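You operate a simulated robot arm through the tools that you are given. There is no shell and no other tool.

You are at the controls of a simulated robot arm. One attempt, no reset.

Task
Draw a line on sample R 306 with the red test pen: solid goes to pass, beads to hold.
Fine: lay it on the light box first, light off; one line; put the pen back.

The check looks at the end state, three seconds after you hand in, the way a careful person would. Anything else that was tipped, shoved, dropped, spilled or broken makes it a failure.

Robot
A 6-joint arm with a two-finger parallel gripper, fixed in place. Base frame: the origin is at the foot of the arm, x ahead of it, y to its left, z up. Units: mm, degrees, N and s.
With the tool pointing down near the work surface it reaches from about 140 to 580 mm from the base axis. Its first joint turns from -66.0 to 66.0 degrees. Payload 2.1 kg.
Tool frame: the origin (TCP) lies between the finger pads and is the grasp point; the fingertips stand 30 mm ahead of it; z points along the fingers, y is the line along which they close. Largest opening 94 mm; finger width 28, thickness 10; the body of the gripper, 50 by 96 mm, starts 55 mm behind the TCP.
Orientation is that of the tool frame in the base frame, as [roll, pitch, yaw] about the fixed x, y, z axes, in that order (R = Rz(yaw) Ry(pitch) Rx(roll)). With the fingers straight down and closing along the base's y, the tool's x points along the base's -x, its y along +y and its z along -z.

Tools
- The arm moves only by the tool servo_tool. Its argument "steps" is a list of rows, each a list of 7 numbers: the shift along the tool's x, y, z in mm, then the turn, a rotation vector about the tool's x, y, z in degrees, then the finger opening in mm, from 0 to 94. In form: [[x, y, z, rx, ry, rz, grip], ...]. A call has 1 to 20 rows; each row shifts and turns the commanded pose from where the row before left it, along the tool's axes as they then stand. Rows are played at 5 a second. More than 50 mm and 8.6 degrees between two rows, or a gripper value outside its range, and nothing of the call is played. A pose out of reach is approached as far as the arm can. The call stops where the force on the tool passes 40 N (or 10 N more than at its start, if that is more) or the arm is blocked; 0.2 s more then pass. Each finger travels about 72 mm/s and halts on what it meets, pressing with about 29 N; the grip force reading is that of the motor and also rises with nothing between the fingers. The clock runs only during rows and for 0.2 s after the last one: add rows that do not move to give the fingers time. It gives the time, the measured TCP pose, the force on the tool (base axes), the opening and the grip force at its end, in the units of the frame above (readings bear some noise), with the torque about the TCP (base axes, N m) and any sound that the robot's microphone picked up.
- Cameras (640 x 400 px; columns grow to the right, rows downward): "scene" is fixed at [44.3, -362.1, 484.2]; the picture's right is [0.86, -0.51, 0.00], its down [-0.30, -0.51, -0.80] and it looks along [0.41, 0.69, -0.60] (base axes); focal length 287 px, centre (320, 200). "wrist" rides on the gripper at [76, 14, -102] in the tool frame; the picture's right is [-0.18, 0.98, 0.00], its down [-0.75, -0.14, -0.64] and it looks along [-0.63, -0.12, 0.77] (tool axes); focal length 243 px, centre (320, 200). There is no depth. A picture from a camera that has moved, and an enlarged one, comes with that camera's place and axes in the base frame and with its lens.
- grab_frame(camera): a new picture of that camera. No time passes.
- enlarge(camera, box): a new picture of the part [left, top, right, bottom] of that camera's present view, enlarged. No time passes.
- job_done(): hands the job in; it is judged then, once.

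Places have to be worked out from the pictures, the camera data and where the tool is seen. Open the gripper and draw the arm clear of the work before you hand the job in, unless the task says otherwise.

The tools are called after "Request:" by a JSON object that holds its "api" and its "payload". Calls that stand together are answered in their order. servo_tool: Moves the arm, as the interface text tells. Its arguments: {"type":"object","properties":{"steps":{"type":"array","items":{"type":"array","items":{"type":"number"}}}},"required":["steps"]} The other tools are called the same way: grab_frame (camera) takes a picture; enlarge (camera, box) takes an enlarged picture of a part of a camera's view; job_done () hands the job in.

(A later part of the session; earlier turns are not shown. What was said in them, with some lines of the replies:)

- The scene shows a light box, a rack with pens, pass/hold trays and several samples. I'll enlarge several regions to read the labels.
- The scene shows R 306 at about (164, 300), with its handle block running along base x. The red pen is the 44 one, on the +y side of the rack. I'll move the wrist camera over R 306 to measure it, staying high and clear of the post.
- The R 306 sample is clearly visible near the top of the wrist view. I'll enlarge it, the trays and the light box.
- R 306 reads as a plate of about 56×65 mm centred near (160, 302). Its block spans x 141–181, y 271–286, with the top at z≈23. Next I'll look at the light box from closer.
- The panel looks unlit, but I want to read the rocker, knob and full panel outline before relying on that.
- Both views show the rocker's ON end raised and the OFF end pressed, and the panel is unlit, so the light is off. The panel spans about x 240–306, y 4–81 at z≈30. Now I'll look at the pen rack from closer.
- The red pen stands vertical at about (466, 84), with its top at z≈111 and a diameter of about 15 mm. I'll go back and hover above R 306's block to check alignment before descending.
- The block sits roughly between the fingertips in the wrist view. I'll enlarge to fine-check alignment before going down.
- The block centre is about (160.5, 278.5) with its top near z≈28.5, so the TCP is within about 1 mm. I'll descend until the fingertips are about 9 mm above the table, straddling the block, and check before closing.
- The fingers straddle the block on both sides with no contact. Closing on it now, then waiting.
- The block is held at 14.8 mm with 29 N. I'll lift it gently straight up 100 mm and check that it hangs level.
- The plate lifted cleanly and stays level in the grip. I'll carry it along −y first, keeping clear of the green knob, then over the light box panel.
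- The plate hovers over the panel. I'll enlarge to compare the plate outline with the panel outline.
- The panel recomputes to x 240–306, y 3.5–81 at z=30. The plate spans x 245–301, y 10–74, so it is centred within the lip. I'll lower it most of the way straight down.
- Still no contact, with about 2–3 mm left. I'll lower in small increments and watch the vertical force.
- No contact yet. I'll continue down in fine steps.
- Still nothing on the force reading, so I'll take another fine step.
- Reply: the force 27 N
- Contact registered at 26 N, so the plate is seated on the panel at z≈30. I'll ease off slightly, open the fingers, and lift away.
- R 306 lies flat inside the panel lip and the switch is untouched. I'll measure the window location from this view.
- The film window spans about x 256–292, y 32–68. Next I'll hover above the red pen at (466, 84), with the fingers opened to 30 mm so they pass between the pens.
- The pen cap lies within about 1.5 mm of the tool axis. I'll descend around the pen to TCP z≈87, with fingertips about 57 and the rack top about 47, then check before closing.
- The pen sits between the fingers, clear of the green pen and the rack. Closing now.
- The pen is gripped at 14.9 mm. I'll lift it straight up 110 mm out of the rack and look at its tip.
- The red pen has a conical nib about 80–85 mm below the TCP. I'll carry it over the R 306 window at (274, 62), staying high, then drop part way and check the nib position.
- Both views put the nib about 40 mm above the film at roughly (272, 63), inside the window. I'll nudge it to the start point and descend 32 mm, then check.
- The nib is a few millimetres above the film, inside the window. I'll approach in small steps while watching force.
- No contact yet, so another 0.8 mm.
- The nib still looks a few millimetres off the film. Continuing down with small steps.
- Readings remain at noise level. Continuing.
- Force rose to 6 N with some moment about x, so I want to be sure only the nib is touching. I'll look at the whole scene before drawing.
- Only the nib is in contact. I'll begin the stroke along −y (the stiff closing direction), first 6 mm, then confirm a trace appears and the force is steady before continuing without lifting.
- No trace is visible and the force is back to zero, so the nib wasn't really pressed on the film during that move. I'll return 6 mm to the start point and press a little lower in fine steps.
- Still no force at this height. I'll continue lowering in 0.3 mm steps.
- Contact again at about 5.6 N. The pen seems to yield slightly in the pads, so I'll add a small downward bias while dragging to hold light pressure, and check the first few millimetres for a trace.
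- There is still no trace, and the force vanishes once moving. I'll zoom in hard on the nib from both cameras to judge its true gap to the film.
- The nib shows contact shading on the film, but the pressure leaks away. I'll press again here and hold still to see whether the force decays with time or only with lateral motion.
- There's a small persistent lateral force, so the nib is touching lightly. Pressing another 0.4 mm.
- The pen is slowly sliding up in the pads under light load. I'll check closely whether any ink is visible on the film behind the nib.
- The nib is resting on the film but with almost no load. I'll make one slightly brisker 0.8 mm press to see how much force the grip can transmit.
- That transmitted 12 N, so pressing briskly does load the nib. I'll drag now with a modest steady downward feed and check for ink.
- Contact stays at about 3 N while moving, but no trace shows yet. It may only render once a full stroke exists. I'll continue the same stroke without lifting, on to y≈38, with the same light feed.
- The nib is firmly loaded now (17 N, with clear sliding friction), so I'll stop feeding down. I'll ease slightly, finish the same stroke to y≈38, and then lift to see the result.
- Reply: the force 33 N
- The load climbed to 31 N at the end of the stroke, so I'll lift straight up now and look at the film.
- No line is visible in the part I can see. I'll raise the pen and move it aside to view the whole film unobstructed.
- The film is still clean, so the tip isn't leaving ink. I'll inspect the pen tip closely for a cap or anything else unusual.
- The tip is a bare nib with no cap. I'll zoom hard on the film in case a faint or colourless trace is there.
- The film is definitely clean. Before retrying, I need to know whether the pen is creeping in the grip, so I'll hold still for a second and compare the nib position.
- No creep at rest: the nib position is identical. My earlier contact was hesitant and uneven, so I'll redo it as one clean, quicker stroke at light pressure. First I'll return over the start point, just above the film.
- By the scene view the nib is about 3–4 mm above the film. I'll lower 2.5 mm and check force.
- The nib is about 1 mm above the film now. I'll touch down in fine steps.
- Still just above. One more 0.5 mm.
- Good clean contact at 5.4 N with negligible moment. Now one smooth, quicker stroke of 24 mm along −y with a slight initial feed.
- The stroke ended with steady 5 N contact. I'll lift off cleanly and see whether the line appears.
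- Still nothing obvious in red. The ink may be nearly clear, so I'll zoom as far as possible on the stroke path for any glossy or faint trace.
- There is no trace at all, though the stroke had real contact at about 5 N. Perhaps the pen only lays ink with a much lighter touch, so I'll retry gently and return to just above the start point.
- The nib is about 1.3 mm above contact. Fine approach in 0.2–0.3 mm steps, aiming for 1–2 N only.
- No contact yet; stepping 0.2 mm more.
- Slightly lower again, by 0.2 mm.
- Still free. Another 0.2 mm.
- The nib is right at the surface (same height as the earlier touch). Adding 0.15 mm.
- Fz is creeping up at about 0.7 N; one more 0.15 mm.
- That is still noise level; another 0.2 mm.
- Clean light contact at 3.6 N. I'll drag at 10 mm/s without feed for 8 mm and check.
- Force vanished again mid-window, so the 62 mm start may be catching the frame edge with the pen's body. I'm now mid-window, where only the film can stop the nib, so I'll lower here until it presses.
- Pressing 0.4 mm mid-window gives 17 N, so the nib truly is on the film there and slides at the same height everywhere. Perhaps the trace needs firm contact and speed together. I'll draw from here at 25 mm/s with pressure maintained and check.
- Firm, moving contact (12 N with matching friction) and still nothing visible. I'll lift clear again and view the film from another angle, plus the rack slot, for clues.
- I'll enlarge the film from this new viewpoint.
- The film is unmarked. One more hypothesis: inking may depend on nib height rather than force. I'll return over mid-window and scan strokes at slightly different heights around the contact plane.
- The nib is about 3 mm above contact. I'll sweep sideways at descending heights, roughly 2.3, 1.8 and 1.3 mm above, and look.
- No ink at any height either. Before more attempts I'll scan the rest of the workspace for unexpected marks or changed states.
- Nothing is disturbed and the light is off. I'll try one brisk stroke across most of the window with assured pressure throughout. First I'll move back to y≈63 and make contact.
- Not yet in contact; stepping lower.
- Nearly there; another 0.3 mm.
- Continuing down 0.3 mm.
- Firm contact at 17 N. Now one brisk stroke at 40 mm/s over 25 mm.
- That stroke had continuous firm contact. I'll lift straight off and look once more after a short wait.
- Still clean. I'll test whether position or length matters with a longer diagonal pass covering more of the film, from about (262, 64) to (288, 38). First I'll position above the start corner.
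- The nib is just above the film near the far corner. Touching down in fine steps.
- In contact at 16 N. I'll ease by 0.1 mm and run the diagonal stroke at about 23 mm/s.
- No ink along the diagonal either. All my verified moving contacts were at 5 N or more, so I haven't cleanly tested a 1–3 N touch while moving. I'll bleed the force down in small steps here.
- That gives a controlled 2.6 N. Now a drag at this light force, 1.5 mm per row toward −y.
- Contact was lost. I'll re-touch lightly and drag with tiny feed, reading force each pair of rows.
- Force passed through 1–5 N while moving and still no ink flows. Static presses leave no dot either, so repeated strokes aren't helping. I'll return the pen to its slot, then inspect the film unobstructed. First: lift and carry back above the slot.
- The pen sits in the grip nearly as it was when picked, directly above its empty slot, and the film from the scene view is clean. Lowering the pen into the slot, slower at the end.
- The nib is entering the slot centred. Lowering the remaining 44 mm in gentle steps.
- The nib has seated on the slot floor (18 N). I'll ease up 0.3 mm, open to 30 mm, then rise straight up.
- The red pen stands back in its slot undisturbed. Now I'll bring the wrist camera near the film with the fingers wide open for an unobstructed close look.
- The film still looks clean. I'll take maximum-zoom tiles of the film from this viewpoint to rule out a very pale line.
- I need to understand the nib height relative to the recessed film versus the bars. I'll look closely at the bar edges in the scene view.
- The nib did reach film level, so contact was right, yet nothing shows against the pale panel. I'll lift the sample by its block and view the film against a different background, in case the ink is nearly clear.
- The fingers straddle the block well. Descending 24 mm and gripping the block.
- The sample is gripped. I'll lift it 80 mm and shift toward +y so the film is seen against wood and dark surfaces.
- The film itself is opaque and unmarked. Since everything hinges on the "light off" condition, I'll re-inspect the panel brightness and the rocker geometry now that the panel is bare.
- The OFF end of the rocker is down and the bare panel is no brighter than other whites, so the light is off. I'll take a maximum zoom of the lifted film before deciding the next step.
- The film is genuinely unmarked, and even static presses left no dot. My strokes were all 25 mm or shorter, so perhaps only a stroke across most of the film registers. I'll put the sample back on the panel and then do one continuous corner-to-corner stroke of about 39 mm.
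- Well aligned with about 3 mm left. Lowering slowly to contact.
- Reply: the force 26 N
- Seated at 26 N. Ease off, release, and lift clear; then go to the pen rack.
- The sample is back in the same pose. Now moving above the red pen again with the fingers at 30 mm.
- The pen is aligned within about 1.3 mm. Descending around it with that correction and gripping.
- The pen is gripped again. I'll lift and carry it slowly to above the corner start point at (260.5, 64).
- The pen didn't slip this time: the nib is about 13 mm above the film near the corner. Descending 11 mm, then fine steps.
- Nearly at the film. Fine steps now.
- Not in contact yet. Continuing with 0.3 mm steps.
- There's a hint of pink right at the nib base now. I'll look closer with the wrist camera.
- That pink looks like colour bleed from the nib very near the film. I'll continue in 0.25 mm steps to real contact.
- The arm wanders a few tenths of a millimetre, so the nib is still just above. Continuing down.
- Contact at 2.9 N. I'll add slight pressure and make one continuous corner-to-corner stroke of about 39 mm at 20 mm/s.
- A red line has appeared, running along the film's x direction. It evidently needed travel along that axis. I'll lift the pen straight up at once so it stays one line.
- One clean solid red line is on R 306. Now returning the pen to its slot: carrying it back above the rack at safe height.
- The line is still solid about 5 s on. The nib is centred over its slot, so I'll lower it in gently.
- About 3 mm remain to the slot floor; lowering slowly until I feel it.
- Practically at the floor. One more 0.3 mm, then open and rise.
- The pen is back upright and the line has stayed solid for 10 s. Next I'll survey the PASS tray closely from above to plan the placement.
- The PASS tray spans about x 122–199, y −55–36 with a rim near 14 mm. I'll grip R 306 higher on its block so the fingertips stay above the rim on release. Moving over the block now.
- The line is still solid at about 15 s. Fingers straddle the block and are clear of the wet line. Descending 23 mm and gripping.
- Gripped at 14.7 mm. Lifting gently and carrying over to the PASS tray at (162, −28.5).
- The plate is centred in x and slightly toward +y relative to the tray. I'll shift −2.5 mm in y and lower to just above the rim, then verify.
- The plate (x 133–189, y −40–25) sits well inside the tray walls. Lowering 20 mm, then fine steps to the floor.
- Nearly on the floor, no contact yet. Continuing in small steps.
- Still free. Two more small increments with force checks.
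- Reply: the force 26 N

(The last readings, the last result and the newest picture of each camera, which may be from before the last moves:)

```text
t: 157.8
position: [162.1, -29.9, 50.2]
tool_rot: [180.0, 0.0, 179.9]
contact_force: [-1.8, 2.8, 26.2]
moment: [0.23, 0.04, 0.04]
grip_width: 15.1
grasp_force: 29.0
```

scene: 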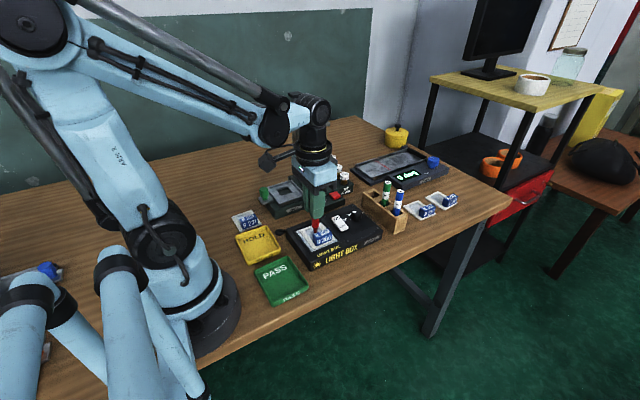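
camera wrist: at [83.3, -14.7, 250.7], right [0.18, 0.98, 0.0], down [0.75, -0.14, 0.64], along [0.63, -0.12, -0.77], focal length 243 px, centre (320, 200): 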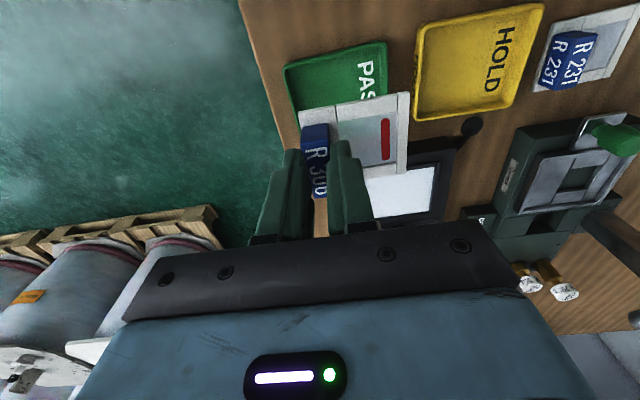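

The plate is on the tray floor. I'll ease off 0.4 mm, open modestly to 26 mm, and lift straight up.

Request:
{"api": "servo_tool", "payload": {"steps": [[0, 0, -0.4, 0, 0, 0, 8], [0, 0, 0, 0, 0, 0, 18], [0, 0, 0, 0, 0, 0, 26], [0, 0, 0, 0, 0, 0, 26], [0, 0, -5, 0, 0, 0, 26], [0, 0, -12, 0, 0, 0, 26], [0, 0, -20, 0, 0, 0, 26], [0, 0, -28, 0, 0, 0, 26], [0, 0, -30, 0, 0, 0, 26], [0, 0, -30, 0, 0, 0, 26], [0, 0, 0, 0, 0, 0, 26]]}}

Request:
{"api": "grab_frame", "payload": {"camera": "wrist"}}

Request:
{"api": "enlarge", "payload": {"camera": "wrist", "box": [220, 0, 440, 140]}}

Request:
{"api": "enlarge", "payload": {"camera": "scene", "box": [245, 240, 325, 310]}}

```text
t: 160.2
position: [161.2, -31.7, 176.0]
tool_rot: [180.0, -0.1, -180.0]
contact_force: [0.3, 0.4, 0.4]
moment: [0.02, 0.0, -0.04]
grip_width: 26.2
grasp_force: 0.1
```

```text
taken
camera wrist: at [83.6, -19.2, 277.6], right [0.18, 0.98, 0.0], down [0.75, -0.14, 0.64], along [0.63, -0.12, -0.77], focal length 243 px, centre (320, 200)
```

wrist: 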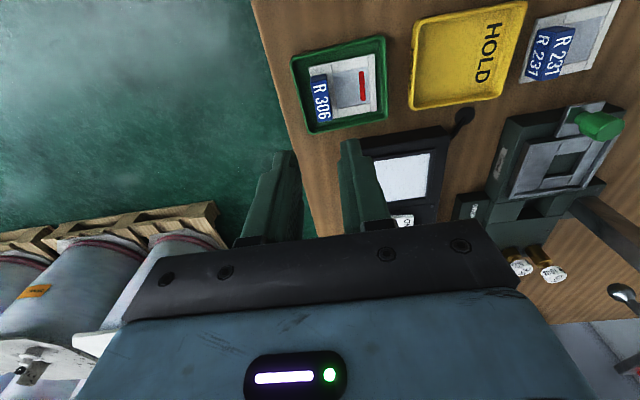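

```text
2.86 times, centred on (330, 70) of wrist
camera zoom: at [83.6, -19.2, 277.6], right [0.18, 0.98, 0.0], down [0.75, -0.14, 0.64], along [0.63, -0.12, -0.77], focal length 693 px, centre (291, 571)
```

zoom: 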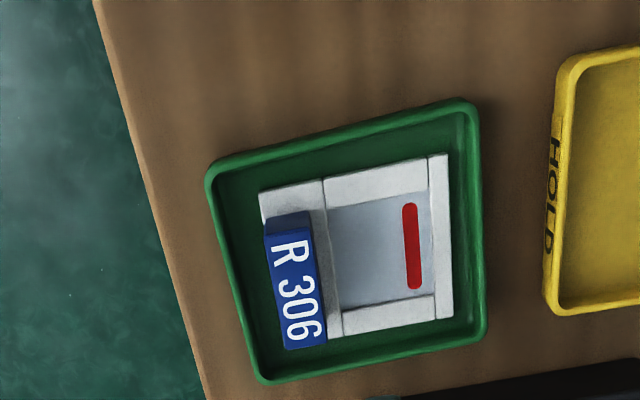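

```text
5.71 times, centred on (285, 275) of scene
camera zoom: at [44.3, -362.1, 484.2], right [0.86, -0.51, 0.0], down [-0.3, -0.51, -0.8], along [0.41, 0.69, -0.6], focal length 1640 px, centre (520, -229)
```

zoom: 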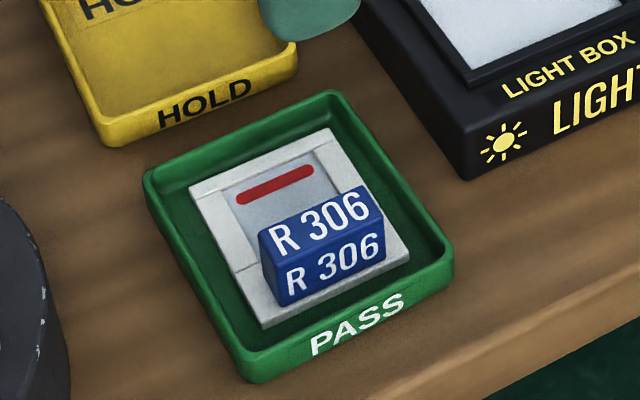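

R 306 lies flat in the PASS tray with a solid line about 30 s on. I'll draw the arm clear, opening the gripper, back toward its starting pose.

Request:
{"api": "servo_tool", "payload": {"steps": [[0, 0, -30, 0, 0, 0, 50], [-20, 10, -30, 0, 0, 0, 94], [-30, 18, -30, 0, 0, 0, 94], [-36, 22, -20, 0, 0, 0, 94], [-36, 22, -10, 0, 0, 0, 94], [-30, 18, 0, 0, 0, 0, 94], [-16, 10, 0, 0, 0, 0, 94], [0, 0, 0, 0, 0, 0, 94], [0, 0, 0, 0, 0, 0, 94]]}}

Request:
{"api": "grab_frame", "payload": {"camera": "scene"}}

Request:
{"api": "enlarge", "payload": {"camera": "scene", "box": [205, 170, 425, 310]}}

Request:
{"api": "enlarge", "payload": {"camera": "scene", "box": [280, 195, 400, 280]}}

Request:
{"api": "enlarge", "payload": {"camera": "scene", "box": [262, 250, 312, 290]}}

Request:
{"api": "grab_frame", "payload": {"camera": "wrist"}}

```text
t: 162.2
position: [328.1, 68.7, 294.7]
tool_rot: [179.9, 0.0, 180.0]
contact_force: [-0.2, 0.0, -0.2]
moment: [-0.01, 0.01, 0.03]
grip_width: 94.0
grasp_force: 0.0
```

```text
taken
```

scene: 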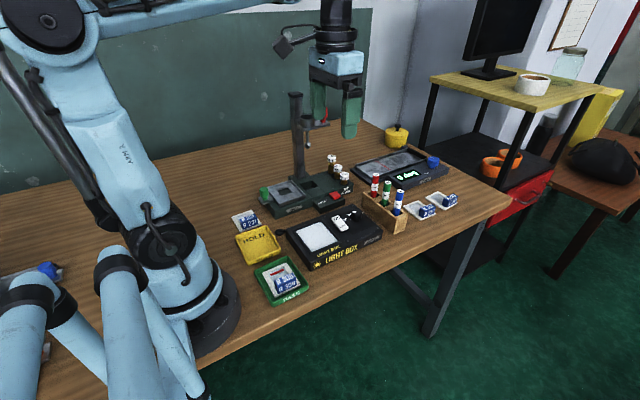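

```text
2.86 times, centred on (315, 240) of scene
camera zoom: at [44.3, -362.1, 484.2], right [0.86, -0.51, 0.0], down [-0.3, -0.51, -0.8], along [0.41, 0.69, -0.6], focal length 820 px, centre (334, 86)
```

zoom: 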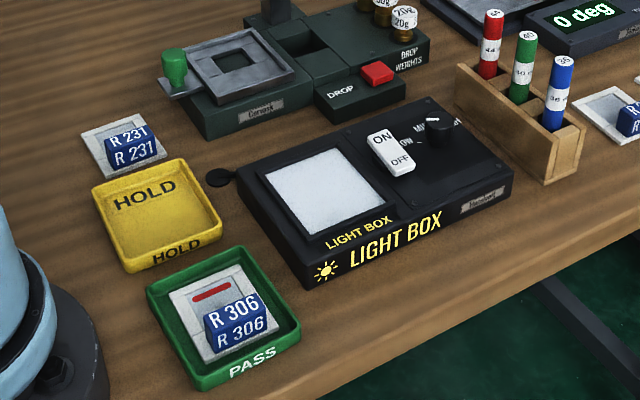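

```text
4.71 times, centred on (340, 238) of scene
camera zoom: at [44.3, -362.1, 484.2], right [0.86, -0.51, 0.0], down [-0.3, -0.51, -0.8], along [0.41, 0.69, -0.6], focal length 1351 px, centre (226, 24)
```

zoom: 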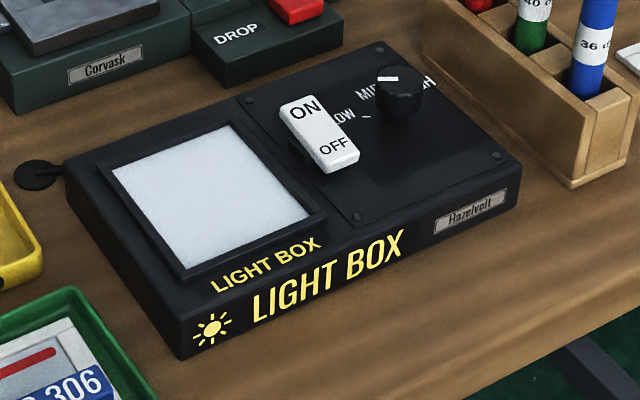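

```text
10.00 times, centred on (287, 270) of scene
camera zoom: at [44.3, -362.1, 484.2], right [0.86, -0.51, 0.0], down [-0.3, -0.51, -0.8], along [0.41, 0.69, -0.6], focal length 2870 px, centre (650, -500)
```

zoom: 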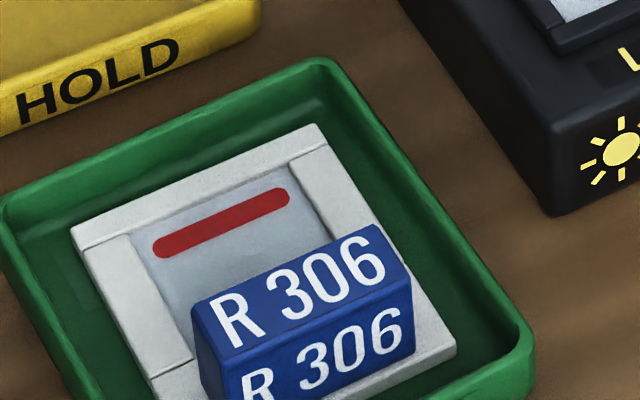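

```text
taken
camera wrist: at [251.0, 82.9, 396.8], right [0.18, 0.98, 0.0], down [0.75, -0.14, 0.64], along [0.63, -0.12, -0.77], focal length 243 px, centre (320, 200)
```

wrist: 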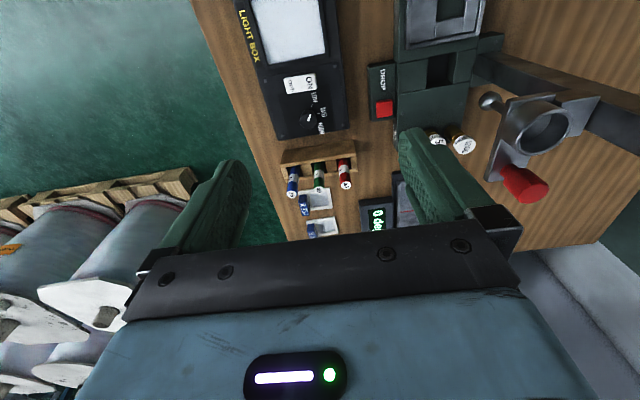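

The final views show one solid red line on R 306, which lies flat in the PASS tray. The light switch is on OFF, the red pen is back in its slot, nothing else has moved, and the arm is clear with the gripper open. Handing in.

Request:
{"api": "job_done", "payload": {}}

```text
The job is handed in.
```

I drew a red line on R 306 with the 44 test pen. It stayed solid for the 30 s I watched it, so the sample is now in the PASS tray.

- **Line:** there is one red line on the film. My first several passes left no visible trace. They ran mostly across the film, and the mark only appeared on the last pass, a longer corner-to-corner stroke. It showed up straight, along the handle side.
- **Extra handling:** because of those failed passes, the nib touched the film repeatedly, with a peak of about 32 N. I also lifted the sample off the light box once to inspect it, put it back, and picked the pen up a second time. The film looks undamaged.
- **Light box:** R 306 was on the panel with the light off for every stroke, and I never touched the switch.
- **End state:** the red pen is back upright in its slot. Nothing else looks moved in the last pictures. The arm is clear with the gripper open.
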